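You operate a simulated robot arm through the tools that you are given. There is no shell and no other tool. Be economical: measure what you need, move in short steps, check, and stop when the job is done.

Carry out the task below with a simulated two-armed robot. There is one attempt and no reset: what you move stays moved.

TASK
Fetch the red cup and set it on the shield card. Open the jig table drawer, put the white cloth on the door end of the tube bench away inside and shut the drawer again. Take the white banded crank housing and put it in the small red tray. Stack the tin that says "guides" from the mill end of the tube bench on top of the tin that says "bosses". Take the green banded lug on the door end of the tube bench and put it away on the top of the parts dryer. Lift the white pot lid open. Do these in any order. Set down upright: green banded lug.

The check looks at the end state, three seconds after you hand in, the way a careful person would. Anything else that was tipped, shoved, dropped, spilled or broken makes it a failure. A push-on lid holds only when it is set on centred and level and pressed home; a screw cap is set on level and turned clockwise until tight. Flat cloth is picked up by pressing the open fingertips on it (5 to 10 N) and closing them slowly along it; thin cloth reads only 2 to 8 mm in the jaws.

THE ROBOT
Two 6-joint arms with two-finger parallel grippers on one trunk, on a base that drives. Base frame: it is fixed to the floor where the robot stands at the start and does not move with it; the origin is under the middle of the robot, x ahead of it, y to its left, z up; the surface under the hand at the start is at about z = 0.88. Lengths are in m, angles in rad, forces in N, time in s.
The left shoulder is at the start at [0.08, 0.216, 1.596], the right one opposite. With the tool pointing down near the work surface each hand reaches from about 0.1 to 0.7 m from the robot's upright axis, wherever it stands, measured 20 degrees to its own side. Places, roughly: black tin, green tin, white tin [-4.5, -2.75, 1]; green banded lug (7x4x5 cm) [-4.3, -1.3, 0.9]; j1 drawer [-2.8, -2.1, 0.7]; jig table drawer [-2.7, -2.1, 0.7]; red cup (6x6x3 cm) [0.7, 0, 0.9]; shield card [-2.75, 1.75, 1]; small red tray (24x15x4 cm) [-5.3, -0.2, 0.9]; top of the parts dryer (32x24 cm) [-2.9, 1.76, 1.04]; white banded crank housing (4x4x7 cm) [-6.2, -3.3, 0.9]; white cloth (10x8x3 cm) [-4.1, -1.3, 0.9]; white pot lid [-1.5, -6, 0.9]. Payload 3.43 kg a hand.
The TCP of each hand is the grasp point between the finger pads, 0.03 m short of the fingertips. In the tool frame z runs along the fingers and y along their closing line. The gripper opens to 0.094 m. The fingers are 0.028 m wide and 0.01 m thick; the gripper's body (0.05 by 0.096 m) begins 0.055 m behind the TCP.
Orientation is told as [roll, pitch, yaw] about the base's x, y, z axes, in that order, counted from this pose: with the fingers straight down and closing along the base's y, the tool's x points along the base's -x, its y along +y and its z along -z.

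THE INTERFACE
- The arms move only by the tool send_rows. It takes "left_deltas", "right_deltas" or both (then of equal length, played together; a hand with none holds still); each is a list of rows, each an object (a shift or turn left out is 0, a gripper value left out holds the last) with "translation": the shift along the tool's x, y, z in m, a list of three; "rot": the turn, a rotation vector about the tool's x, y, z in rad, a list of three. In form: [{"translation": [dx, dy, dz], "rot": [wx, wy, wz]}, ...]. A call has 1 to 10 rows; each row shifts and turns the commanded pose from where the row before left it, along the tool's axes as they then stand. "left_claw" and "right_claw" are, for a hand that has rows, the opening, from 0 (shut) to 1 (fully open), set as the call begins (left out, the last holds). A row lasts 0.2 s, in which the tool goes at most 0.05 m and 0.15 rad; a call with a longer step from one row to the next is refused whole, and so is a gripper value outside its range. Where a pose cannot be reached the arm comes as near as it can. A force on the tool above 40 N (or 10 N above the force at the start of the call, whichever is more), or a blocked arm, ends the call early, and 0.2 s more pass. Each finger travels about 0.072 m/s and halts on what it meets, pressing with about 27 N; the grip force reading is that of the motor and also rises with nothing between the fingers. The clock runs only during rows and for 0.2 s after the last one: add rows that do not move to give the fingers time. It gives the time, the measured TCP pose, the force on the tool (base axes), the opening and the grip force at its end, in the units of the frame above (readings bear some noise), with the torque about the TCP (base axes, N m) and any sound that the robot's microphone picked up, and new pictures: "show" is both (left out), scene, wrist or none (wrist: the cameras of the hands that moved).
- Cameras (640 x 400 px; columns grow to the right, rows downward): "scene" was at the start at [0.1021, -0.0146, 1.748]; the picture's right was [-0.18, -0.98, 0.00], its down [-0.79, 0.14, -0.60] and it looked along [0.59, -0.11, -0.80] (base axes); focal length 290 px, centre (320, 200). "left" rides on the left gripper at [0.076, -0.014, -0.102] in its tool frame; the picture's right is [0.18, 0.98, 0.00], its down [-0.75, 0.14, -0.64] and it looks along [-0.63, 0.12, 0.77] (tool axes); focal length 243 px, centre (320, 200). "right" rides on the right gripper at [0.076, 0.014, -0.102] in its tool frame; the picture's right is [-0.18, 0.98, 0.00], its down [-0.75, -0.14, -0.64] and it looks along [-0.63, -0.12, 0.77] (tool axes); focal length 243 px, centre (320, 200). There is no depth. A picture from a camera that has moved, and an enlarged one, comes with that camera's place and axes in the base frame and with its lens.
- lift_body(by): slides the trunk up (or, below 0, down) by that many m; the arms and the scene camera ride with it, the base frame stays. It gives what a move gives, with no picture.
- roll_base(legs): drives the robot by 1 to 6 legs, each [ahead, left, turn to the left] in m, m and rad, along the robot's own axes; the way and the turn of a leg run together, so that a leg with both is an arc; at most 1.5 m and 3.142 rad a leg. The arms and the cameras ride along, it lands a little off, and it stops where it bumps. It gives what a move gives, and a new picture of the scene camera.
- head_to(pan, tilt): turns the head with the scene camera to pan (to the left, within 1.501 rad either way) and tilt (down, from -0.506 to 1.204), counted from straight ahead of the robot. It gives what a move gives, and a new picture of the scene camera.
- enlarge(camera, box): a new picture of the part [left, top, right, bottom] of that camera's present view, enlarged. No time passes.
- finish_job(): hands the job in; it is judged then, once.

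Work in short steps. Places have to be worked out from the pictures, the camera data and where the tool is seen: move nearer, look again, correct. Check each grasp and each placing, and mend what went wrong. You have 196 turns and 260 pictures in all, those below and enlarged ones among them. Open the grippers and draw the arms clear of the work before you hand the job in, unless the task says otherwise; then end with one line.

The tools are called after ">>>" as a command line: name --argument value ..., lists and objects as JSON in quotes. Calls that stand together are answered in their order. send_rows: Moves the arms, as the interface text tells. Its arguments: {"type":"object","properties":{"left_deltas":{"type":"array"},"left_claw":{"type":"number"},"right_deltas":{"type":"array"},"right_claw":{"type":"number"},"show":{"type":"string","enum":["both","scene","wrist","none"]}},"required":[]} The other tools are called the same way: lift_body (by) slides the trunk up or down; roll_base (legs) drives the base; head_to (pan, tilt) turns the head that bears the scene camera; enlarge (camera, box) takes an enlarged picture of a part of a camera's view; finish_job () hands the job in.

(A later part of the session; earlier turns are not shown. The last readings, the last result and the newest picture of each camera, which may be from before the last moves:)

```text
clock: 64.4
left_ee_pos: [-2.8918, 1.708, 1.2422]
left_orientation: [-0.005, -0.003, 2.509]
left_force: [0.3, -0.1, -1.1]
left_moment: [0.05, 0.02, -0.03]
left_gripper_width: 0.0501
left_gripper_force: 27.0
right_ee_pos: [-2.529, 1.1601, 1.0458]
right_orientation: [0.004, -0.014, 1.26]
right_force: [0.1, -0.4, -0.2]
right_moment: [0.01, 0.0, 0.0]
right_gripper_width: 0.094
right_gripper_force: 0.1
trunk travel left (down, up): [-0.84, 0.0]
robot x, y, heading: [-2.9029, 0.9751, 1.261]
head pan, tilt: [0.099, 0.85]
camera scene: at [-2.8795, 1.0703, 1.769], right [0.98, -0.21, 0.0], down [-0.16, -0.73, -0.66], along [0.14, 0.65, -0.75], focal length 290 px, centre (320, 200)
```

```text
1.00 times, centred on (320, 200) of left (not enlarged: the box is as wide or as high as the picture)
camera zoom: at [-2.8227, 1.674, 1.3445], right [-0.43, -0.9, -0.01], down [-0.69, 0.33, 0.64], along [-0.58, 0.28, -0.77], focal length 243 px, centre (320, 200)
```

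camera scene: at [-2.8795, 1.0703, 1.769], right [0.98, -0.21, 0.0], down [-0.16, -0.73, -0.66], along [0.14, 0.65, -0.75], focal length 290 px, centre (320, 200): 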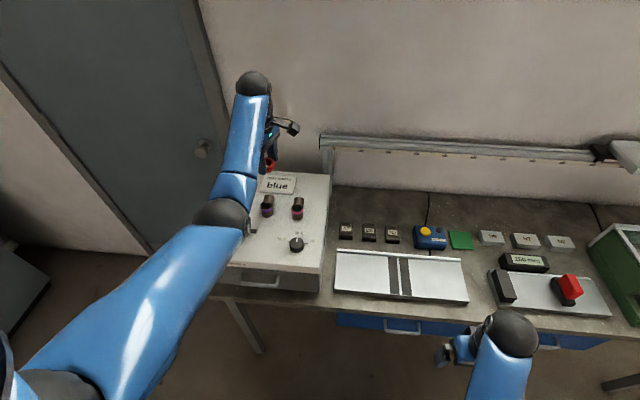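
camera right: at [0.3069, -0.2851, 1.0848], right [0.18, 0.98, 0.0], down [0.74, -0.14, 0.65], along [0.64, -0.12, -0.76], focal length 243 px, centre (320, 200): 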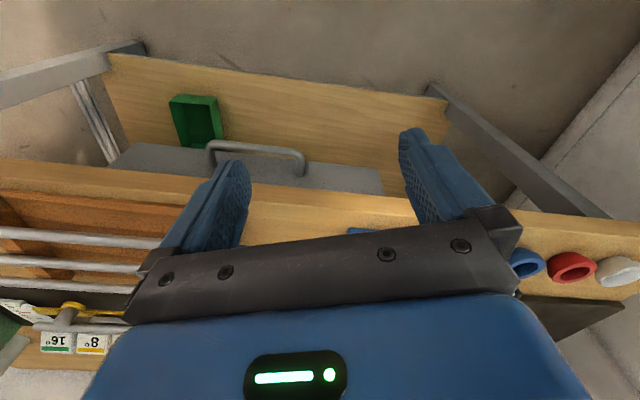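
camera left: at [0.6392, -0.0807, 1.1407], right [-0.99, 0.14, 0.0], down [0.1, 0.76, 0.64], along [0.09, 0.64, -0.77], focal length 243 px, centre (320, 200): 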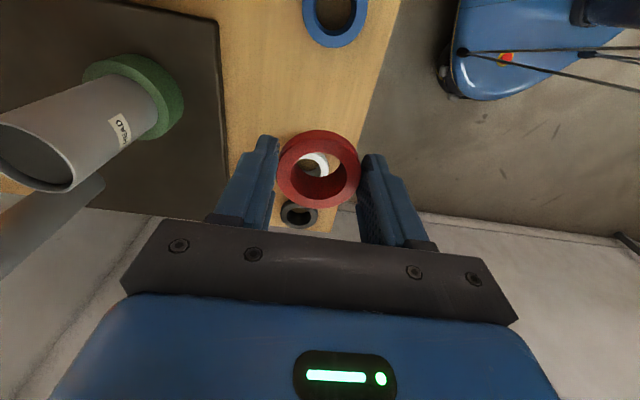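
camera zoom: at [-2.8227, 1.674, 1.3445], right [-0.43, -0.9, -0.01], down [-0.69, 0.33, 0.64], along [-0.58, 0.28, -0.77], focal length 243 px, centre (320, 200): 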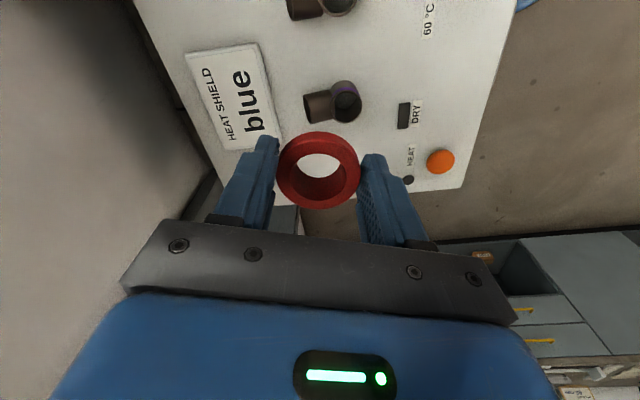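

Card centre measured at (-2.865, 1.798). Move the hand over it at this height.

>>> send_rows --left_deltas '[{"translation": [-0.0105, -0.0295, 0]}, {"translation": [-0.0105, -0.0295, 0]}, {"translation": [-0.0105, -0.0295, 0]}, {}]' --show "wrist"

>>> lift_body --by -0.09

>>> enlarge --camera "left" --box '[0, 0, 640, 400]'

```text
clock: 65.4
left_ee_pos: [-2.8762, 1.7673, 1.2401]
left_orientation: [-0.003, 0.001, 2.508]
left_force: [-0.5, -0.5, -1.0]
left_moment: [0.0, 0.04, 0.0]
left_gripper_width: 0.0502
left_gripper_force: 27.0
left hand out of reach, approached as far as the arm can: row 2, 3
right_ee_pos: [-2.5293, 1.1644, 1.0445]
right_orientation: [0.003, -0.009, 1.259]
right_force: [-0.2, -0.1, -0.1]
right_moment: [-0.01, 0.0, 0.02]
right_gripper_width: 0.0939
right_gripper_force: 0.0
trunk travel left (down, up): [-0.84, 0.0]
robot x, y, heading: [-2.9038, 0.9774, 1.255]
head pan, tilt: [0.099, 0.85]
camera left: at [-2.8077, 1.7331, 1.342], right [-0.43, -0.9, 0.0], down [-0.69, 0.33, 0.64], along [-0.58, 0.28, -0.77], focal length 243 px, centre (320, 200)
```

left: 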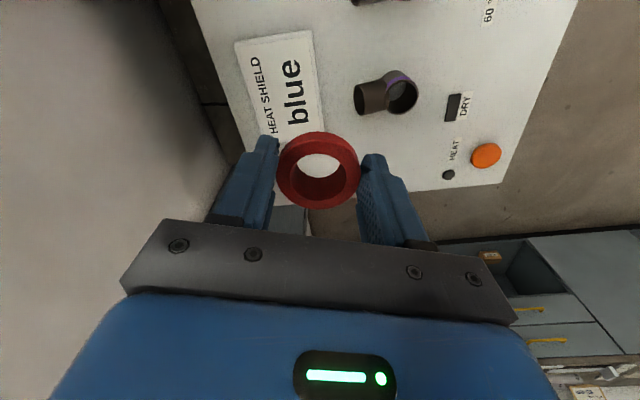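

```text
clock: 66.7
left_ee_pos: [-2.8762, 1.7656, 1.1504]
left_orientation: [-0.003, -0.001, 2.507]
left_force: [-0.1, -0.4, 0.5]
left_moment: [0.01, -0.01, 0.03]
left_gripper_width: 0.0501
left_gripper_force: 26.7
right_ee_pos: [-2.5302, 1.1645, 0.9542]
right_orientation: [0.001, -0.011, 1.257]
right_force: [-0.3, -0.1, 0.3]
right_moment: [0.02, -0.02, 0.03]
right_gripper_width: 0.0941
right_gripper_force: 0.0
trunk travel left (down, up): [-0.75, 0.09]
robot x, y, heading: [-2.9051, 0.9743, 1.256]
head pan, tilt: [0.099, 0.85]
```

```text
1.00 times, centred on (320, 200) of left (not enlarged: the box is as wide or as high as the picture)
camera zoom: at [-2.8072, 1.7317, 1.2529], right [-0.43, -0.9, 0.0], down [-0.69, 0.33, 0.64], along [-0.58, 0.28, -0.77], focal length 243 px, centre (320, 200)
```

zoom: 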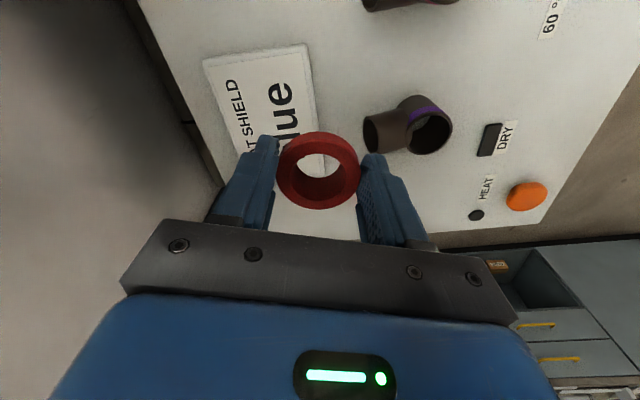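

Remaining offset is about (0.010, 0.034); move there.

>>> send_rows --left_deltas '[{"translation": [-0.012, -0.033, 0]}, {"translation": [0, 0, 0.02]}]' --show "wrist"

```text
clock: 67.3
left_ee_pos: [-2.8767, 1.7643, 1.1295]
left_orientation: [-0.003, -0.001, 2.507]
left_force: [-1.0, 0.6, 0.2]
left_moment: [0.0, -0.01, 0.03]
left_gripper_width: 0.0501
left_gripper_force: 27.1
left hand out of reach, approached as far as the arm can: row 1
right_ee_pos: [-2.5295, 1.163, 0.9532]
right_orientation: [-0.001, -0.01, 1.258]
right_force: [0.7, -0.2, 0.0]
right_moment: [-0.01, 0.02, 0.05]
right_gripper_width: 0.0942
right_gripper_force: 0.0
trunk travel left (down, up): [-0.75, 0.09]
robot x, y, heading: [-2.9042, 0.9745, 1.256]
head pan, tilt: [0.099, 0.85]
camera left: at [-2.8075, 1.73, 1.2327], right [-0.43, -0.9, 0.0], down [-0.69, 0.33, 0.64], along [-0.58, 0.28, -0.77], focal length 243 px, centre (320, 200)
```

left: 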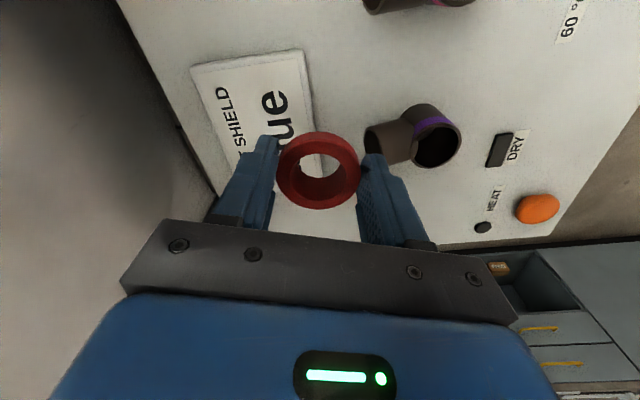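

The arm is fully stretched; drive forward 0.04 m instead.

>>> roll_base --legs '[[0.04, 0, 0]]'

>>> enlarge --camera "left" --box '[0, 0, 640, 400]'

```text
clock: 68.2
left_ee_pos: [-2.8669, 1.7927, 1.1368]
left_orientation: [-0.009, -0.004, 2.506]
left_force: [0.7, -1.1, 0.3]
left_moment: [0.08, -0.03, 0.02]
left_gripper_width: 0.0501
left_gripper_force: 27.2
right_ee_pos: [-2.5202, 1.1939, 0.957]
right_orientation: [0.001, -0.016, 1.259]
right_force: [-1.1, -0.9, 0.7]
right_moment: [0.05, -0.02, -0.02]
right_gripper_width: 0.094
right_gripper_force: 0.1
trunk travel left (down, up): [-0.75, 0.09]
robot x, y, heading: [-2.8971, 1.0089, 1.256]
head pan, tilt: [0.099, 0.85]
camera scene: at [-2.8718, 1.1025, 1.6794], right [0.98, -0.21, 0.0], down [-0.16, -0.73, -0.67], along [0.14, 0.65, -0.75], focal length 290 px, centre (320, 200)
```

scene: 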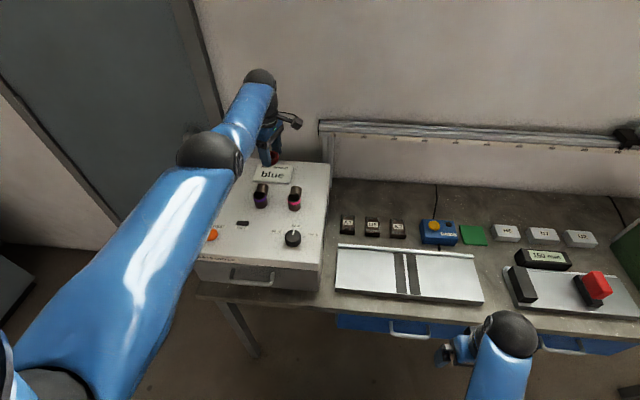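

```text
1.00 times, centred on (320, 200) of left (not enlarged: the box is as wide or as high as the picture)
camera zoom: at [-2.7983, 1.7578, 1.2394], right [-0.43, -0.9, -0.01], down [-0.69, 0.33, 0.64], along [-0.58, 0.29, -0.77], focal length 243 px, centre (320, 200)
```

zoom: 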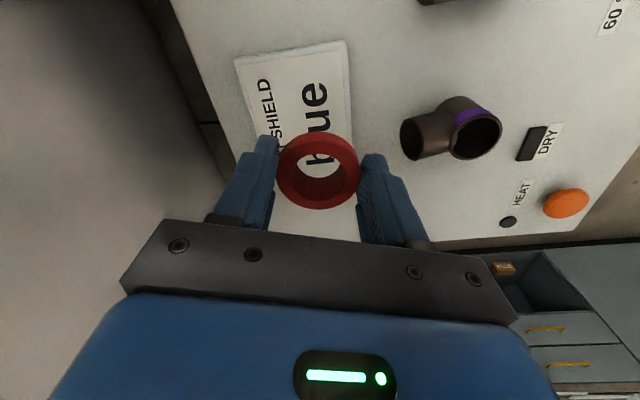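

The cup would land about 1 cm toward me of the card centre; nudge forward 1 cm.

>>> send_rows --left_deltas '[{"translation": [0.002, -0.009, 0.0]}, {"translation": [0, 0, 0.01]}]' --show "none"

```text
clock: 68.8
left_ee_pos: [-2.8652, 1.7977, 1.1216]
left_orientation: [-0.006, -0.004, 2.507]
left_force: [-0.5, 0.1, -0.9]
left_moment: [0.02, -0.02, -0.03]
left_gripper_width: 0.05
left_gripper_force: 27.1
left hand out of reach, approached as far as the arm can: row 1
right_ee_pos: [-2.5203, 1.1989, 0.9548]
right_orientation: [0.001, -0.012, 1.259]
right_force: [-0.5, -0.3, 0.2]
right_moment: [0.05, 0.0, -0.03]
right_gripper_width: 0.094
right_gripper_force: 0.0
trunk travel left (down, up): [-0.75, 0.09]
robot x, y, heading: [-2.8931, 1.0085, 1.256]
head pan, tilt: [0.099, 0.85]
```

Position good. Lower with the trunk in small steps to keep the arm posture.

>>> lift_body --by -0.022

>>> enlarge --camera "left" --box '[160, 60, 480, 260]'

```text
clock: 69.5
left_ee_pos: [-2.8655, 1.7995, 1.0994]
left_orientation: [-0.002, -0.002, 2.506]
left_force: [0.6, 1.1, -1.0]
left_moment: [-0.01, 0.02, -0.01]
left_gripper_width: 0.05
left_gripper_force: 27.5
right_ee_pos: [-2.5187, 1.1991, 0.9319]
right_orientation: [0.001, -0.009, 1.259]
right_force: [-0.1, -0.8, -0.5]
right_moment: [0.02, 0.02, 0.0]
right_gripper_width: 0.0938
right_gripper_force: 0.0
trunk travel left (down, up): [-0.728, 0.112]
robot x, y, heading: [-2.8911, 1.0127, 1.256]
head pan, tilt: [0.099, 0.85]
```

```text
2.00 times, centred on (320, 160) of left
camera zoom: at [-2.7961, 1.7645, 1.2018], right [-0.43, -0.9, 0.0], down [-0.69, 0.33, 0.64], along [-0.58, 0.28, -0.77], focal length 485 px, centre (320, 280)
```

zoom: 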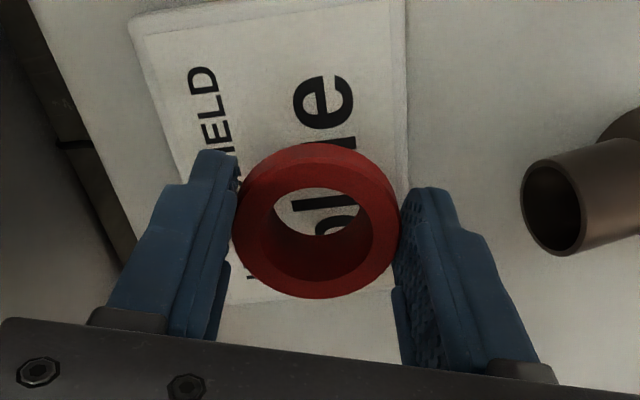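

The cup would land on the card but near its front edge; nudge another ~7 mm forward and look.

>>> send_rows --left_deltas '[{"translation": [-0.004, -0.009, 0.0]}, {}]' --show "none"

>>> lift_body --by -0.006

```text
clock: 70.0
left_ee_pos: [-2.8661, 1.8007, 1.1001]
left_orientation: [-0.004, -0.001, 2.506]
left_force: [-0.1, 0.3, 0.1]
left_moment: [0.02, 0.0, 0.03]
left_gripper_width: 0.0501
left_gripper_force: 26.6
left hand out of reach, approached as far as the arm can: row 1
right_ee_pos: [-2.5181, 1.1992, 0.9326]
right_orientation: [0.003, -0.009, 1.259]
right_force: [-0.4, 0.4, -0.8]
right_moment: [-0.03, -0.01, -0.02]
right_gripper_width: 0.0943
right_gripper_force: 0.0
trunk travel left (down, up): [-0.728, 0.112]
robot x, y, heading: [-2.8937, 1.0087, 1.26]
head pan, tilt: [0.099, 0.85]
```

```text
clock: 70.6
left_ee_pos: [-2.8647, 1.802, 1.0943]
left_orientation: [-0.003, 0.001, 2.506]
left_force: [0.0, 0.3, 0.0]
left_moment: [0.04, -0.01, 0.0]
left_gripper_width: 0.05
left_gripper_force: 26.9
right_ee_pos: [-2.518, 1.2001, 0.9267]
right_orientation: [0.001, -0.009, 1.259]
right_force: [0.0, -0.4, 0.2]
right_moment: [0.01, -0.02, -0.01]
right_gripper_width: 0.094
right_gripper_force: 0.1
trunk travel left (down, up): [-0.722, 0.118]
robot x, y, heading: [-2.8908, 1.0094, 1.26]
head pan, tilt: [0.099, 0.85]
```

A small base nudge of 1 cm forward, then look.

>>> roll_base --legs '[[0.008, 0, 0]]'

>>> enlarge --camera "left" --box '[160, 60, 480, 260]'

```text
clock: 71.3
left_ee_pos: [-2.8643, 1.8063, 1.095]
left_orientation: [-0.006, -0.003, 2.508]
left_force: [-0.5, 0.0, -0.8]
left_moment: [0.02, 0.0, -0.02]
left_gripper_width: 0.05
left_gripper_force: 26.9
right_ee_pos: [-2.5165, 1.2068, 0.9271]
right_orientation: [0.002, -0.012, 1.259]
right_force: [0.2, -0.1, -0.2]
right_moment: [0.01, 0.02, -0.02]
right_gripper_width: 0.0942
right_gripper_force: 0.0
trunk travel left (down, up): [-0.722, 0.118]
robot x, y, heading: [-2.8862, 1.0193, 1.255]
head pan, tilt: [0.099, 0.85]
camera scene: at [-2.8662, 1.1197, 1.6506], right [0.98, -0.21, 0.0], down [-0.16, -0.73, -0.66], along [0.14, 0.65, -0.75], focal length 290 px, centre (320, 200)
```

scene: 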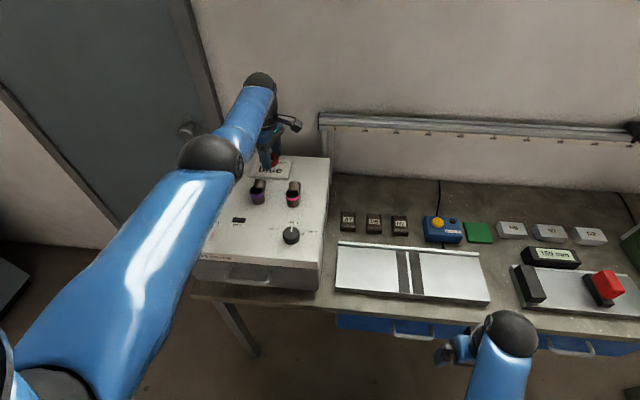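

```text
2.00 times, centred on (320, 160) of left
camera zoom: at [-2.795, 1.7716, 1.198], right [-0.43, -0.9, -0.01], down [-0.69, 0.33, 0.64], along [-0.58, 0.28, -0.77], focal length 485 px, centre (320, 280)
```

zoom: 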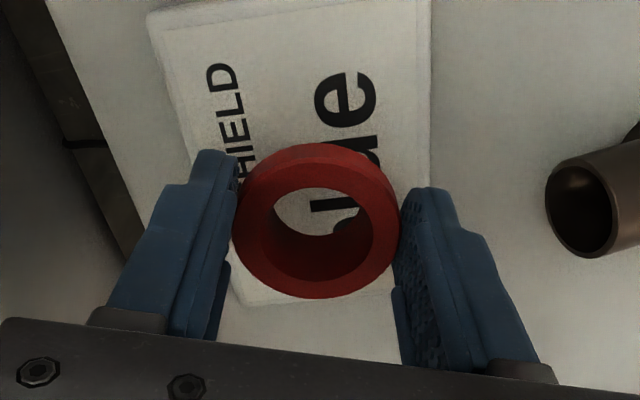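

Well placed over the card. Lower in small steps until contact.

>>> send_rows --left_deltas '[{"translation": [0, 0, 0.003]}, {"translation": [0, 0, 0.003]}]' --show "none"

>>> send_rows --left_deltas '[{"translation": [0, 0, 0.003]}, {}]' --show "none"

```text
clock: 71.9
left_ee_pos: [-2.8638, 1.8071, 1.0894]
left_orientation: [-0.003, -0.001, 2.507]
left_force: [-0.2, 0.7, -0.1]
left_moment: [-0.01, 0.0, -0.03]
left_gripper_width: 0.0503
left_gripper_force: 27.0
right_ee_pos: [-2.5156, 1.2086, 0.9273]
right_orientation: [0.0, -0.01, 1.26]
right_force: [0.1, 0.5, -0.5]
right_moment: [0.04, -0.01, -0.05]
right_gripper_width: 0.094
right_gripper_force: 0.0
trunk travel left (down, up): [-0.722, 0.118]
robot x, y, heading: [-2.8913, 1.0148, 1.253]
head pan, tilt: [0.099, 0.85]
```

```text
clock: 72.5
left_ee_pos: [-2.8648, 1.8054, 1.0854]
left_orientation: [-0.004, -0.002, 2.506]
left_force: [-1.5, 0.0, -1.1]
left_moment: [-0.02, -0.02, -0.02]
left_gripper_width: 0.0501
left_gripper_force: 26.7
right_ee_pos: [-2.5168, 1.209, 0.9259]
right_orientation: [0.001, -0.01, 1.257]
right_force: [1.0, -1.4, -0.4]
right_moment: [-0.02, 0.02, 0.0]
right_gripper_width: 0.0941
right_gripper_force: 0.1
trunk travel left (down, up): [-0.722, 0.118]
robot x, y, heading: [-2.8875, 1.0186, 1.261]
head pan, tilt: [0.099, 0.85]
```

No contact yet; keep lowering.

>>> send_rows --left_deltas '[{"translation": [0, 0, 0.002]}, {"translation": [0, 0, 0.002]}, {}]' --show "none"

>>> send_rows --left_deltas '[{"translation": [0, 0, 0.002]}, {"translation": [0, 0, 0.002]}, {}]' --show "wrist"

```text
clock: 73.3
left_ee_pos: [-2.864, 1.806, 1.0839]
left_orientation: [-0.003, -0.001, 2.506]
left_force: [-0.7, 0.7, -0.3]
left_moment: [-0.01, 0.0, -0.01]
left_gripper_width: 0.05
left_gripper_force: 27.0
right_ee_pos: [-2.5153, 1.207, 0.9261]
right_orientation: [0.002, -0.011, 1.259]
right_force: [0.6, 0.3, -1.1]
right_moment: [0.03, -0.02, 0.01]
right_gripper_width: 0.0939
right_gripper_force: 0.1
trunk travel left (down, up): [-0.722, 0.118]
robot x, y, heading: [-2.8926, 1.0177, 1.257]
head pan, tilt: [0.099, 0.85]
```

```text
clock: 74.1
left_ee_pos: [-2.8649, 1.806, 1.0788]
left_orientation: [-0.005, -0.002, 2.507]
left_force: [0.7, 0.9, 5.3]
left_moment: [0.01, 0.07, 0.01]
left_gripper_width: 0.0501
left_gripper_force: 26.8
right_ee_pos: [-2.5163, 1.2075, 0.926]
right_orientation: [0.001, -0.01, 1.259]
right_force: [0.3, 0.0, 0.6]
right_moment: [0.02, 0.0, 0.0]
right_gripper_width: 0.0941
right_gripper_force: 0.0
trunk travel left (down, up): [-0.722, 0.118]
robot x, y, heading: [-2.8901, 1.0183, 1.257]
head pan, tilt: [0.099, 0.85]
camera left: at [-2.7951, 1.771, 1.1815], right [-0.43, -0.9, -0.01], down [-0.69, 0.33, 0.64], along [-0.58, 0.28, -0.77], focal length 243 px, centre (320, 200)
```

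left: 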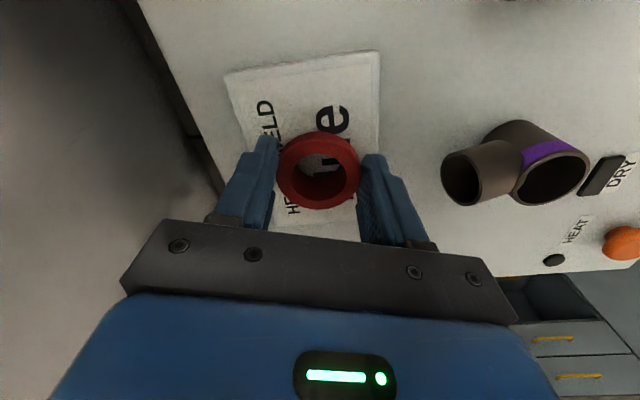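

Contact (5 N). Open the fingers moderately and then lift.

>>> send_rows --left_deltas '[{}, {}, {}]' --left_claw 0.75 --show "none"

>>> lift_body --by 0.1

>>> enlarge --camera "left" --box '[0, 0, 640, 400]'

```text
clock: 74.9
left_ee_pos: [-2.8646, 1.8054, 1.0778]
left_orientation: [-0.005, -0.002, 2.505]
left_force: [-1.2, -0.4, 0.2]
left_moment: [0.02, -0.02, 0.01]
left_gripper_width: 0.0705
left_gripper_force: 0.0
right_ee_pos: [-2.5153, 1.2088, 0.9273]
right_orientation: [0.001, -0.011, 1.259]
right_force: [0.2, 0.1, 0.3]
right_moment: [-0.02, -0.01, 0.0]
right_gripper_width: 0.094
right_gripper_force: 0.0
trunk travel left (down, up): [-0.722, 0.118]
robot x, y, heading: [-2.8905, 1.0207, 1.255]
head pan, tilt: [0.099, 0.85]
```

```text
clock: 76.3
left_ee_pos: [-2.864, 1.8052, 1.1773]
left_orientation: [-0.003, -0.002, 2.506]
left_force: [0.0, 0.2, 0.2]
left_moment: [0.01, -0.02, -0.01]
left_gripper_width: 0.0703
left_gripper_force: 0.1
right_ee_pos: [-2.5158, 1.2068, 1.0261]
right_orientation: [0.002, -0.009, 1.259]
right_force: [0.1, -0.4, -0.8]
right_moment: [-0.01, -0.02, 0.02]
right_gripper_width: 0.094
right_gripper_force: 0.1
trunk travel left (down, up): [-0.822, 0.018]
robot x, y, heading: [-2.8863, 1.0192, 1.259]
head pan, tilt: [0.099, 0.85]
```

```text
1.00 times, centred on (320, 200) of left (not enlarged: the box is as wide or as high as the picture)
camera zoom: at [-2.7952, 1.7711, 1.2803], right [-0.43, -0.9, 0.0], down [-0.69, 0.33, 0.64], along [-0.58, 0.28, -0.77], focal length 243 px, centre (320, 200)
```

zoom: 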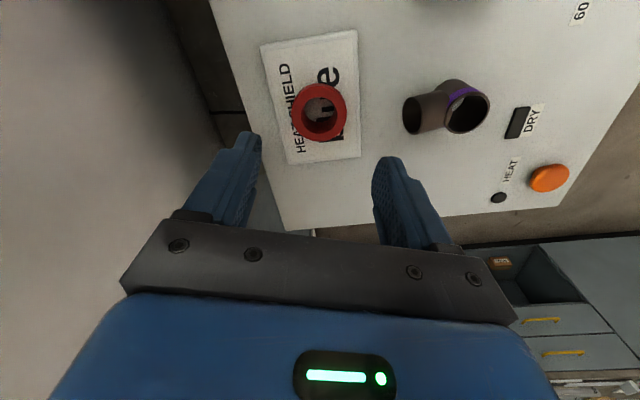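

The cup stands on the shield card. Back out, then draw the left hand in.

>>> roll_base --legs '[[-0.55, 0, 0]]'

>>> send_rows --left_deltas '[{"translation": [0.01, 0.04, 0.025]}, {"translation": [0.01, 0.04, 0.025]}, {"translation": [0.01, 0.04, 0.025]}, {"translation": [0.01, 0.04, 0.02]}, {"translation": [0.01, 0.04, 0.02]}, {"translation": [0.01, 0.04, 0.02]}, {"translation": [0.01, 0.04, 0.0]}]' --left_claw 1 --show "none"

>>> head_to --pan 1.5 --tilt 0.4

```text
clock: 79.4
left_ee_pos: [-3.0342, 1.2837, 1.1771]
left_orientation: [-0.001, 0.001, 2.507]
left_force: [0.4, -0.1, 0.2]
left_moment: [-0.02, 0.01, -0.01]
left_gripper_width: 0.0709
left_gripper_force: 0.0
right_ee_pos: [-2.6847, 0.6864, 1.0268]
right_orientation: [0.002, -0.007, 1.261]
right_force: [-0.2, 1.0, 0.2]
right_moment: [-0.02, 0.02, 0.02]
right_gripper_width: 0.0942
right_gripper_force: 0.1
trunk travel left (down, up): [-0.822, 0.018]
robot x, y, heading: [-3.06, 0.495, 1.258]
head pan, tilt: [0.099, 0.85]
camera scene: at [-3.0343, 0.6022, 1.7501], right [0.98, -0.21, 0.0], down [-0.16, -0.74, -0.66], along [0.14, 0.64, -0.75], focal length 290 px, centre (320, 200)
```

scene: 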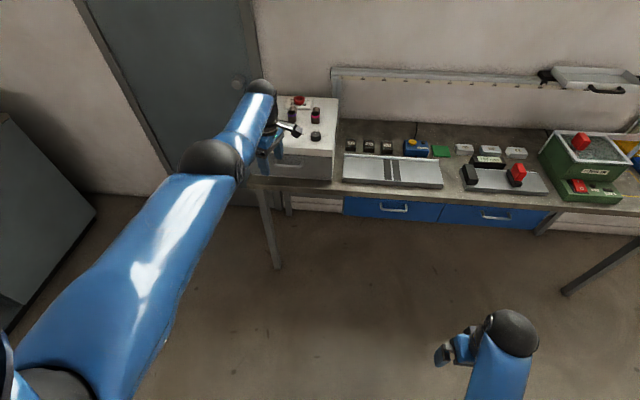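

```text
clock: 81.0
left_ee_pos: [-3.1446, 1.016, 1.0359]
left_orientation: [-0.009, -0.001, 2.509]
left_force: [0.2, -0.5, -0.5]
left_moment: [0.03, 0.03, -0.04]
left_gripper_width: 0.0941
left_gripper_force: 0.1
left hand out of reach, approached as far as the arm can: row 7
right_ee_pos: [-2.6867, 0.6833, 1.0266]
right_orientation: [0.002, -0.011, 1.261]
right_force: [0.2, 0.5, 1.3]
right_moment: [0.01, 0.04, -0.05]
right_gripper_width: 0.094
right_gripper_force: 0.1
trunk travel left (down, up): [-0.822, 0.018]
robot x, y, heading: [-3.0593, 0.4959, 1.258]
head pan, tilt: [0.099, 0.85]
```

```text
clock: 82.6
left_ee_pos: [-3.1439, 1.0181, 1.0354]
left_orientation: [-0.007, 0.0, 2.508]
left_force: [-0.5, 1.0, -0.7]
left_moment: [-0.01, 0.02, 0.02]
left_gripper_width: 0.0942
left_gripper_force: 0.1
right_ee_pos: [-2.6854, 0.6848, 1.0264]
right_orientation: [0.002, -0.009, 1.26]
right_force: [0.3, 0.2, 0.5]
right_moment: [0.02, 0.03, -0.01]
right_gripper_width: 0.0942
right_gripper_force: 0.1
trunk travel left (down, up): [-0.822, 0.018]
robot x, y, heading: [-3.0607, 0.4956, 1.257]
head pan, tilt: [1.499, 0.4]
camera scene: at [-3.1378, 0.5575, 1.7895], right [0.38, 0.93, 0.0], down [0.36, -0.15, -0.92], along [-0.85, 0.35, -0.39], focal length 290 px, centre (320, 200)
```

scene: 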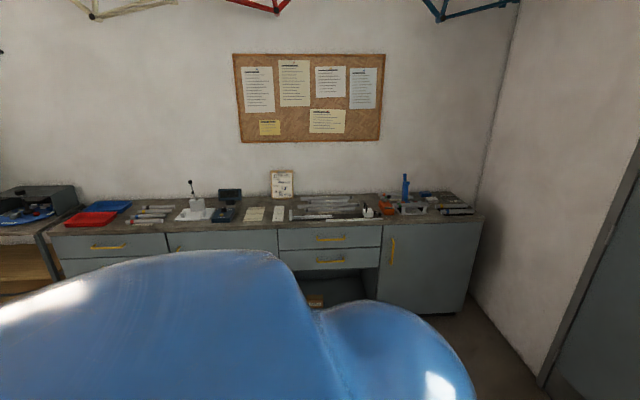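

Turn around to face the tube bench side.

>>> roll_base --legs '[[0, 0, 3.1]]'

>>> head_to --pan 0 --tilt 0.5

```text
clock: 90.2
left_ee_pos: [-3.0138, -0.0315, 1.0357]
left_orientation: [-0.006, -0.002, -0.704]
left_force: [-0.1, -0.6, -0.2]
left_moment: [-0.01, 0.01, -0.02]
left_gripper_width: 0.0941
left_gripper_force: 0.1
right_ee_pos: [-3.4476, 0.3321, 1.0268]
right_orientation: [0.003, -0.011, -1.951]
right_force: [0.2, 0.8, 0.0]
right_moment: [0.0, 0.01, 0.01]
right_gripper_width: 0.0942
right_gripper_force: 0.1
trunk travel left (down, up): [-0.822, 0.018]
robot x, y, heading: [-3.0612, 0.4949, -1.955]
head pan, tilt: [1.499, 0.4]
camera scene: at [-2.9895, 0.4251, 1.7896], right [-0.44, -0.9, 0.0], down [-0.35, 0.17, -0.92], along [0.83, -0.4, -0.39], focal length 290 px, centre (320, 200)
```

scene: 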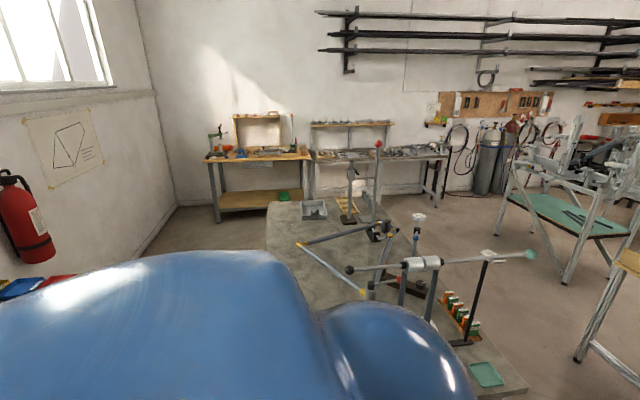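

```text
clock: 91.8
left_ee_pos: [-3.0126, -0.0319, 1.0349]
left_orientation: [-0.007, -0.002, -0.702]
left_force: [0.0, -0.7, -0.1]
left_moment: [0.0, 0.0, 0.01]
left_gripper_width: 0.094
left_gripper_force: 0.0
right_ee_pos: [-3.4478, 0.3317, 1.0267]
right_orientation: [0.003, -0.011, -1.952]
right_force: [0.6, -0.6, 0.2]
right_moment: [0.01, -0.03, -0.02]
right_gripper_width: 0.0942
right_gripper_force: 0.0
trunk travel left (down, up): [-0.822, 0.018]
robot x, y, heading: [-3.0597, 0.4988, -1.954]
head pan, tilt: [0.0, 0.499]
camera scene: at [-3.1065, 0.3813, 1.7804], right [-0.93, 0.37, 0.0], down [0.18, 0.44, -0.88], along [-0.33, -0.81, -0.48], focal length 290 px, centre (320, 200)
```

scene: 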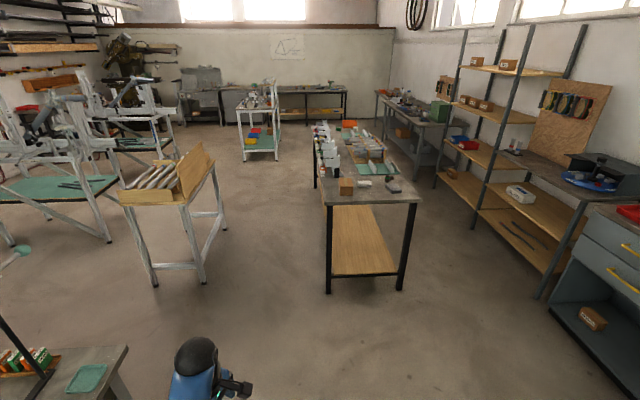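

The tube bench is ahead, its door end facing me. Zoom on it.

>>> enlarge --camera "scene" --box '[290, 110, 450, 210]'

```text
4.00 times, centred on (370, 160) of scene
camera zoom: at [-3.1065, 0.3813, 1.7804], right [-0.93, 0.37, 0.0], down [0.18, 0.44, -0.88], along [-0.33, -0.81, -0.48], focal length 1159 px, centre (120, 360)
```

zoom: 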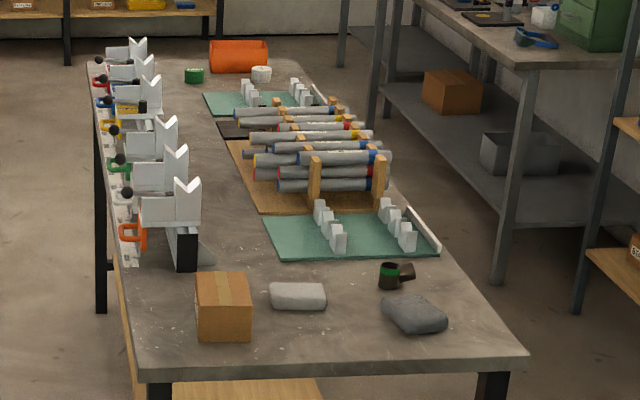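

White cloth at ≈(-4.1,-1.25), lug at ≈(-4.29,-1.25). Drive to stand in front of the bench end.

>>> roll_base --legs '[[0, 0, 0.06], [0.3, -0.52, 0], [0.75, 0, 0]]'

>>> head_to --pan 0 --tilt 0.8

```text
clock: 99.2
left_ee_pos: [-3.8054, -0.8595, 1.0357]
left_orientation: [-0.007, -0.002, -0.644]
left_force: [0.2, -0.1, -0.7]
left_moment: [0.0, 0.01, -0.01]
left_gripper_width: 0.0941
left_gripper_force: 0.1
right_ee_pos: [-4.2605, -0.5226, 1.0263]
right_orientation: [0.002, -0.01, -1.891]
right_force: [0.1, -0.3, 0.1]
right_moment: [0.0, 0.01, -0.01]
right_gripper_width: 0.0938
right_gripper_force: 0.0
trunk travel left (down, up): [-0.822, 0.018]
robot x, y, heading: [-3.8828, -0.3355, -1.893]
head pan, tilt: [0.0, 0.499]
camera scene: at [-3.9236, -0.4513, 1.7806], right [-0.95, 0.32, 0.0], down [0.15, 0.45, -0.88], along [-0.28, -0.83, -0.48], focal length 290 px, centre (320, 200)
```

scene: 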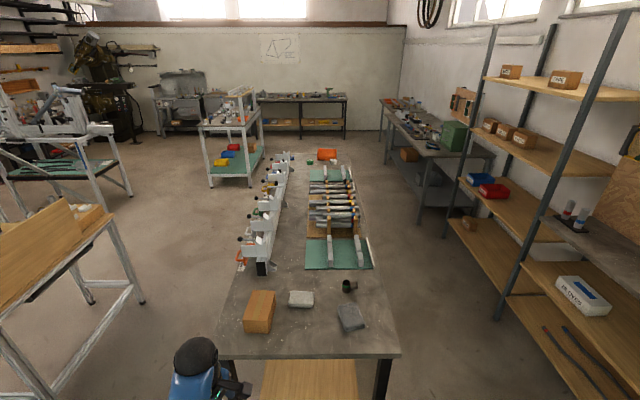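

```text
clock: 100.0
left_ee_pos: [-3.8059, -0.8604, 1.0368]
left_orientation: [-0.004, -0.001, -0.641]
left_force: [0.7, 0.5, -0.1]
left_moment: [-0.04, -0.02, -0.01]
left_gripper_width: 0.094
left_gripper_force: 0.0
right_ee_pos: [-4.2613, -0.5236, 1.0266]
right_orientation: [0.003, -0.009, -1.89]
right_force: [-0.2, -0.6, -0.5]
right_moment: [0.0, -0.02, 0.02]
right_gripper_width: 0.0938
right_gripper_force: 0.1
trunk travel left (down, up): [-0.822, 0.018]
robot x, y, heading: [-3.8854, -0.3334, -1.896]
head pan, tilt: [0.0, 0.799]
camera scene: at [-3.9211, -0.4439, 1.7545], right [-0.95, 0.32, 0.0], down [0.23, 0.68, -0.7], along [-0.22, -0.66, -0.72], focal length 290 px, centre (320, 200)
```

scene: 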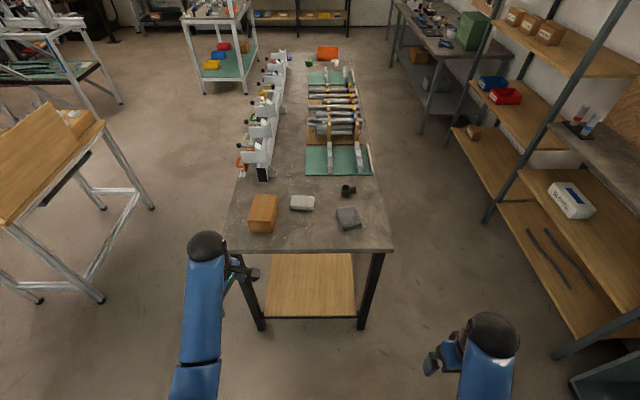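

Positions: cloth (-4.11,-1.245), lug (-4.31,-1.24), bench edge at n≈0.7 m ahead. Shift the left hand away from the cardboard box line, then drive closer.

>>> send_rows --left_deltas '[{"translation": [0.0475, -0.0157, 0]}, {"translation": [0.0475, -0.0157, 0]}, {"translation": [0.0475, -0.0157, 0]}]' --show "none"

>>> roll_base --legs '[[0.3, 0, 0]]'

```text
clock: 100.8
left_ee_pos: [-3.9482, -0.812, 1.0363]
left_orientation: [-0.005, -0.004, -0.64]
left_force: [-0.9, -0.4, -0.7]
left_moment: [-0.03, -0.02, 0.0]
left_gripper_width: 0.0942
left_gripper_force: 0.0
right_ee_pos: [-4.261, -0.5237, 1.0265]
right_orientation: [0.004, -0.008, -1.89]
right_force: [-1.0, 0.0, -0.1]
right_moment: [-0.03, -0.03, -0.02]
right_gripper_width: 0.0938
right_gripper_force: 0.2
trunk travel left (down, up): [-0.822, 0.018]
robot x, y, heading: [-3.8859, -0.3353, -1.896]
head pan, tilt: [0.0, 0.799]
```

```text
clock: 102.9
left_ee_pos: [-4.0406, -1.0936, 1.0375]
left_orientation: [-0.008, -0.003, -0.64]
left_force: [-0.1, -0.3, -0.1]
left_moment: [0.01, 0.0, -0.01]
left_gripper_width: 0.0939
left_gripper_force: 0.1
right_ee_pos: [-4.3546, -0.8057, 1.0275]
right_orientation: [0.001, -0.012, -1.89]
right_force: [0.3, -1.0, 0.0]
right_moment: [-0.02, 0.01, 0.02]
right_gripper_width: 0.0942
right_gripper_force: 0.0
trunk travel left (down, up): [-0.822, 0.018]
robot x, y, heading: [-3.9773, -0.623, -1.886]
head pan, tilt: [0.0, 0.799]
camera scene: at [-4.0143, -0.7242, 1.7548], right [-0.95, 0.31, 0.0], down [0.23, 0.68, -0.7], along [-0.22, -0.66, -0.71], focal length 290 px, centre (320, 200)
```

scene: 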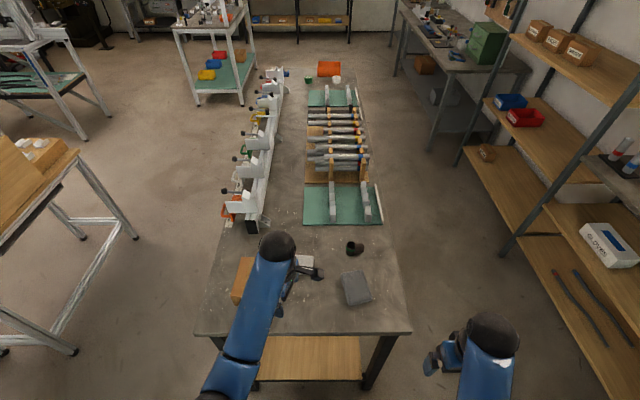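

Move the right hand over to the lug at ≈(-4.32,-1.25) and look.

>>> send_rows --right_deltas '[{"translation": [-0.0403, 0.0174, 0]}, {"translation": [-0.0403, 0.0174, 0]}, {"translation": [-0.0403, 0.0174, 0]}, {"translation": [-0.0403, 0.0174, 0]}, {"translation": [-0.0403, 0.0174, 0]}, {"translation": [-0.0403, 0.0174, 0]}, {"translation": [-0.0403, 0.0174, 0]}, {"translation": [-0.0403, 0.0174, 0]}, {"translation": [-0.0403, 0.0174, 0]}]' --show "wrist"

```text
clock: 104.9
left_ee_pos: [-4.0412, -1.0976, 1.0352]
left_orientation: [-0.005, 0.0, -0.641]
left_force: [0.8, -0.4, 0.0]
left_moment: [0.0, 0.04, 0.0]
left_gripper_width: 0.094
left_gripper_force: 0.1
right_ee_pos: [-4.3187, -1.2033, 1.028]
right_orientation: [0.002, -0.009, -1.891]
right_force: [-0.4, -0.5, -0.5]
right_moment: [-0.01, 0.01, 0.01]
right_gripper_width: 0.0937
right_gripper_force: 0.0
trunk travel left (down, up): [-0.822, 0.018]
robot x, y, heading: [-3.976, -0.621, -1.889]
head pan, tilt: [0.0, 0.799]
camera right: at [-4.2812, -1.1346, 1.1311], right [0.88, -0.48, 0.0], down [-0.37, -0.67, 0.65], along [-0.31, -0.57, -0.76], focal length 243 px, centre (320, 200)
```

right: 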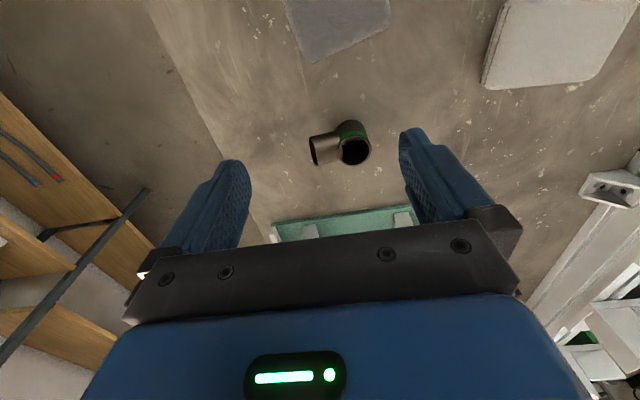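

Zoom in on the lug to understand its shape.

>>> enlarge --camera "right" --box '[260, 90, 420, 190]'

>>> enlarge --camera "scene" --box '[320, 220, 400, 270]'

```text
4.00 times, centred on (340, 140) of right
camera zoom: at [-4.2812, -1.1346, 1.1311], right [0.88, -0.48, 0.0], down [-0.37, -0.67, 0.65], along [-0.31, -0.57, -0.76], focal length 970 px, centre (240, 440)
```

zoom: 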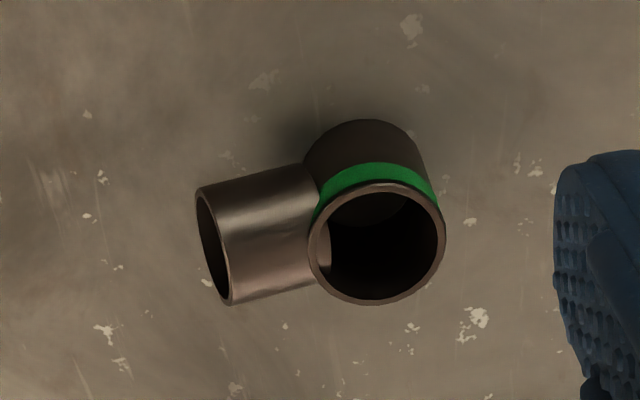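

```text
8.00 times, centred on (360, 245) of scene
camera zoom: at [-4.015, -0.7305, 1.7542], right [-0.95, 0.31, 0.0], down [0.23, 0.68, -0.7], along [-0.22, -0.66, -0.72], focal length 2318 px, centre (0, -160)
```

zoom: 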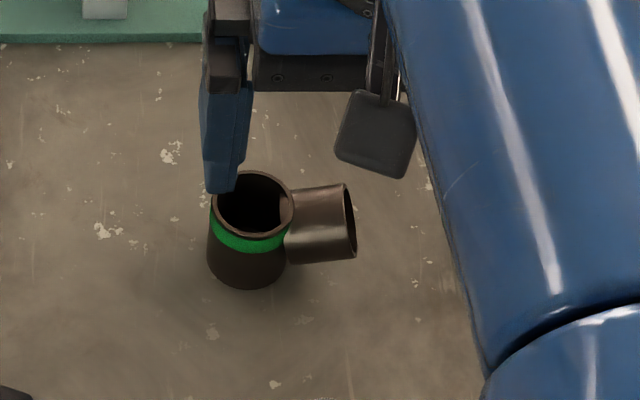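

The lug stands upright, main tube at (-4.306,-1.250), branch pointing to (-x). I'll yaw the right hand by -1.41 so the fingers close across the branch, retract the left hand slightly.

>>> send_rows --right_deltas '[{"rot": [0, 0, 0.141]}, {"rot": [0, 0, 0.141]}, {"rot": [0, 0, 0.141]}, {"rot": [0, 0, 0.141]}, {"rot": [0, 0, 0.141]}, {"rot": [0, 0, 0.141]}, {"rot": [0, 0, 0.141]}, {"rot": [0, 0, 0.141]}, {"rot": [0, 0, 0.141]}, {"rot": [0, 0, 0.141]}]' --left_deltas '[{"translation": [0.0095, 0.0285, 0]}, {"translation": [0.0095, 0.0285, 0]}, {}, {}, {}, {}, {}, {}, {}, {}]' --show "none"

>>> lift_body --by -0.09

>>> enlarge --camera "right" --box '[0, 0, 640, 400]'

```text
clock: 107.1
left_ee_pos: [-4.0234, -1.0398, 1.0279]
left_orientation: [-0.008, -0.002, -0.641]
left_force: [-0.5, 0.2, 0.1]
left_moment: [0.02, -0.01, -0.01]
left_gripper_width: 0.0941
left_gripper_force: 0.1
left hand out of reach, approached as far as the arm can: row 2
right_ee_pos: [-4.3203, -1.2017, 1.029]
right_orientation: [0.008, 0.002, 2.983]
right_force: [0.7, 0.0, 0.1]
right_moment: [-0.02, -0.02, 0.0]
right_gripper_width: 0.094
right_gripper_force: 0.1
trunk travel left (down, up): [-0.822, 0.018]
robot x, y, heading: [-3.9793, -0.6228, -1.889]
head pan, tilt: [0.0, 0.799]
```

```text
clock: 108.3
left_ee_pos: [-4.0232, -1.0392, 0.9386]
left_orientation: [-0.009, -0.002, -0.641]
left_force: [-0.6, -0.5, 0.3]
left_moment: [-0.04, -0.04, -0.01]
left_gripper_width: 0.0939
left_gripper_force: 0.1
right_ee_pos: [-4.3189, -1.2034, 0.9391]
right_orientation: [0.009, -0.001, 2.985]
right_force: [0.1, 0.4, 0.2]
right_moment: [0.0, -0.01, -0.01]
right_gripper_width: 0.0939
right_gripper_force: 0.0
trunk travel left (down, up): [-0.732, 0.108]
robot x, y, heading: [-3.978, -0.6201, -1.895]
head pan, tilt: [0.0, 0.799]
```

```text
1.00 times, centred on (320, 200) of right (not enlarged: the box is as wide or as high as the picture)
camera zoom: at [-4.2465, -1.2274, 1.0433], right [-0.34, -0.94, 0.01], down [-0.72, 0.26, 0.64], along [-0.61, 0.21, -0.77], focal length 243 px, centre (320, 200)
```

zoom: 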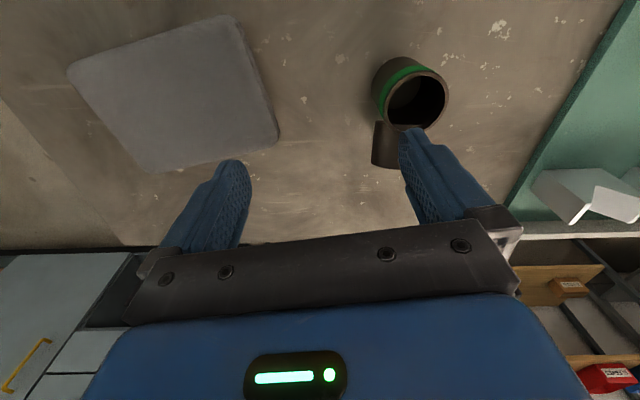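

The right finger came close to the lug's branch; raise the hand 5 cm and shift toward the lug axis, then check.

>>> send_rows --right_deltas '[{"translation": [0, 0, -0.045]}, {"translation": [0, 0.03, 0]}, {"translation": [0.01, 0.03, 0]}]' --show "wrist"

```text
clock: 109.2
left_ee_pos: [-4.0236, -1.0414, 0.9368]
left_orientation: [-0.008, 0.0, -0.64]
left_force: [-1.0, -0.3, -0.9]
left_moment: [-0.01, 0.03, -0.02]
left_gripper_width: 0.0942
left_gripper_force: 0.1
right_ee_pos: [-4.3198, -1.2652, 0.9854]
right_orientation: [0.009, 0.001, 2.984]
right_force: [-0.2, 0.1, -0.6]
right_moment: [0.01, -0.02, 0.05]
right_gripper_width: 0.0938
right_gripper_force: 0.0
trunk travel left (down, up): [-0.732, 0.108]
robot x, y, heading: [-3.9762, -0.6199, -1.89]
head pan, tilt: [0.0, 0.799]
camera right: at [-4.2461, -1.2899, 1.0882], right [-0.34, -0.94, 0.01], down [-0.72, 0.26, 0.64], along [-0.61, 0.21, -0.77], focal length 243 px, centre (320, 200)
```

right: 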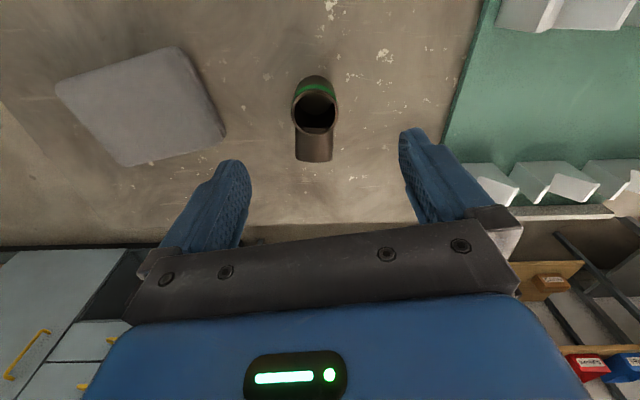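

Aligned with the branch. Shift 2 cm along tool x to the main tube and descend.

>>> send_rows --right_deltas '[{"translation": [0.021, 0, 0]}, {"translation": [0, 0, 0.033]}, {"translation": [0, 0, 0.033]}]' --show "wrist"

```text
clock: 110.0
left_ee_pos: [-4.0234, -1.0396, 0.9386]
left_orientation: [-0.007, -0.002, -0.64]
left_force: [-1.0, 0.4, 0.3]
left_moment: [-0.01, 0.0, -0.01]
left_gripper_width: 0.0941
left_gripper_force: 0.0
right_ee_pos: [-4.2967, -1.2527, 0.9256]
right_orientation: [0.011, 0.002, 2.985]
right_force: [0.5, 0.8, 0.8]
right_moment: [-0.01, -0.02, 0.01]
right_gripper_width: 0.0941
right_gripper_force: 0.1
right hand out of reach, approached as far as the arm can: row 3
trunk travel left (down, up): [-0.732, 0.108]
robot x, y, heading: [-3.9792, -0.6216, -1.888]
head pan, tilt: [0.0, 0.799]
camera right: at [-4.2233, -1.2785, 1.0284], right [-0.34, -0.94, 0.01], down [-0.72, 0.26, 0.64], along [-0.61, 0.21, -0.77], focal length 243 px, centre (320, 200)
```

right: 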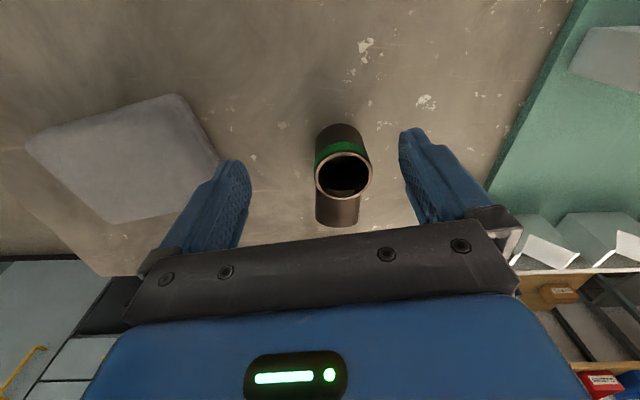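

Reach clamps 1.3 cm short; drive the base forward 2 cm and recheck.

>>> roll_base --legs '[[0.016, 0, 0]]'

>>> enlarge --camera "right" --box '[160, 60, 480, 260]'

```text
clock: 110.7
left_ee_pos: [-4.0277, -1.0515, 0.9405]
left_orientation: [-0.011, -0.003, -0.64]
left_force: [-0.1, 0.3, -0.4]
left_moment: [-0.03, 0.03, 0.0]
left_gripper_width: 0.0939
left_gripper_force: 0.0
right_ee_pos: [-4.3004, -1.2648, 0.9277]
right_orientation: [0.016, -0.002, 2.984]
right_force: [0.9, 1.5, -0.3]
right_moment: [-0.05, -0.02, -0.02]
right_gripper_width: 0.0943
right_gripper_force: 0.0
trunk travel left (down, up): [-0.732, 0.108]
robot x, y, heading: [-3.9829, -0.6383, -1.893]
head pan, tilt: [0.0, 0.799]
camera scene: at [-4.0187, -0.7371, 1.6649], right [-0.95, 0.31, 0.0], down [0.22, 0.68, -0.7], along [-0.22, -0.66, -0.71], focal length 290 px, centre (320, 200)
```

scene: 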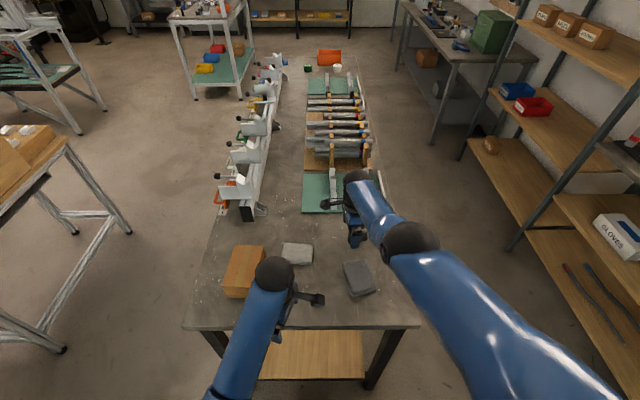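

```text
2.00 times, centred on (320, 160) of right
camera zoom: at [-4.2267, -1.2897, 1.0315], right [-0.34, -0.94, 0.01], down [-0.72, 0.27, 0.64], along [-0.61, 0.21, -0.77], focal length 485 px, centre (320, 280)
```

zoom: 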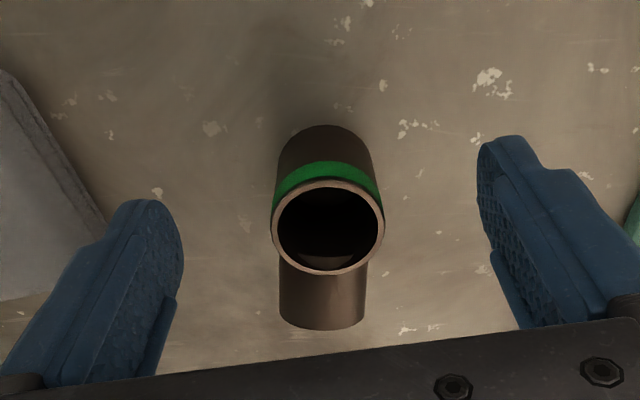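

Well centred. Close the right gripper.

>>> send_rows --right_deltas '[{}, {}, {}, {}, {}]' --right_claw 0.15 --show "wrist"

```text
clock: 111.9
left_ee_pos: [-4.0279, -1.0555, 0.9394]
left_orientation: [-0.008, -0.002, -0.64]
left_force: [0.6, -0.1, -0.7]
left_moment: [-0.02, 0.01, -0.01]
left_gripper_width: 0.0943
left_gripper_force: 0.0
right_ee_pos: [-4.3009, -1.2681, 0.9255]
right_orientation: [0.009, 0.001, 2.984]
right_force: [-0.5, 0.3, -0.8]
right_moment: [-0.03, -0.05, -0.01]
right_gripper_width: 0.0362
right_gripper_force: 27.1
trunk travel left (down, up): [-0.732, 0.108]
robot x, y, heading: [-3.9841, -0.6333, -1.887]
head pan, tilt: [0.0, 0.799]
camera right: at [-4.2278, -1.2933, 1.0286], right [-0.34, -0.94, 0.01], down [-0.72, 0.26, 0.64], along [-0.61, 0.21, -0.77], focal length 243 px, centre (320, 200)
```

right: 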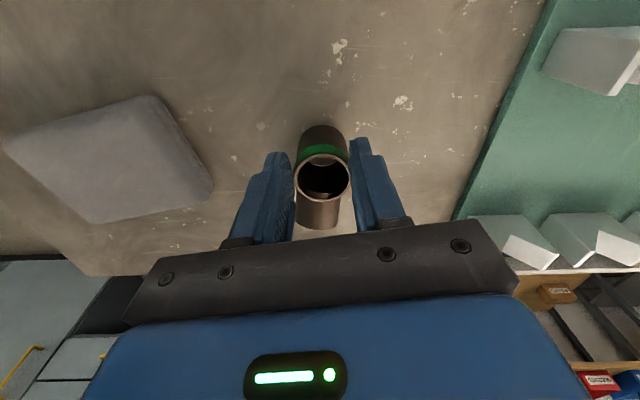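

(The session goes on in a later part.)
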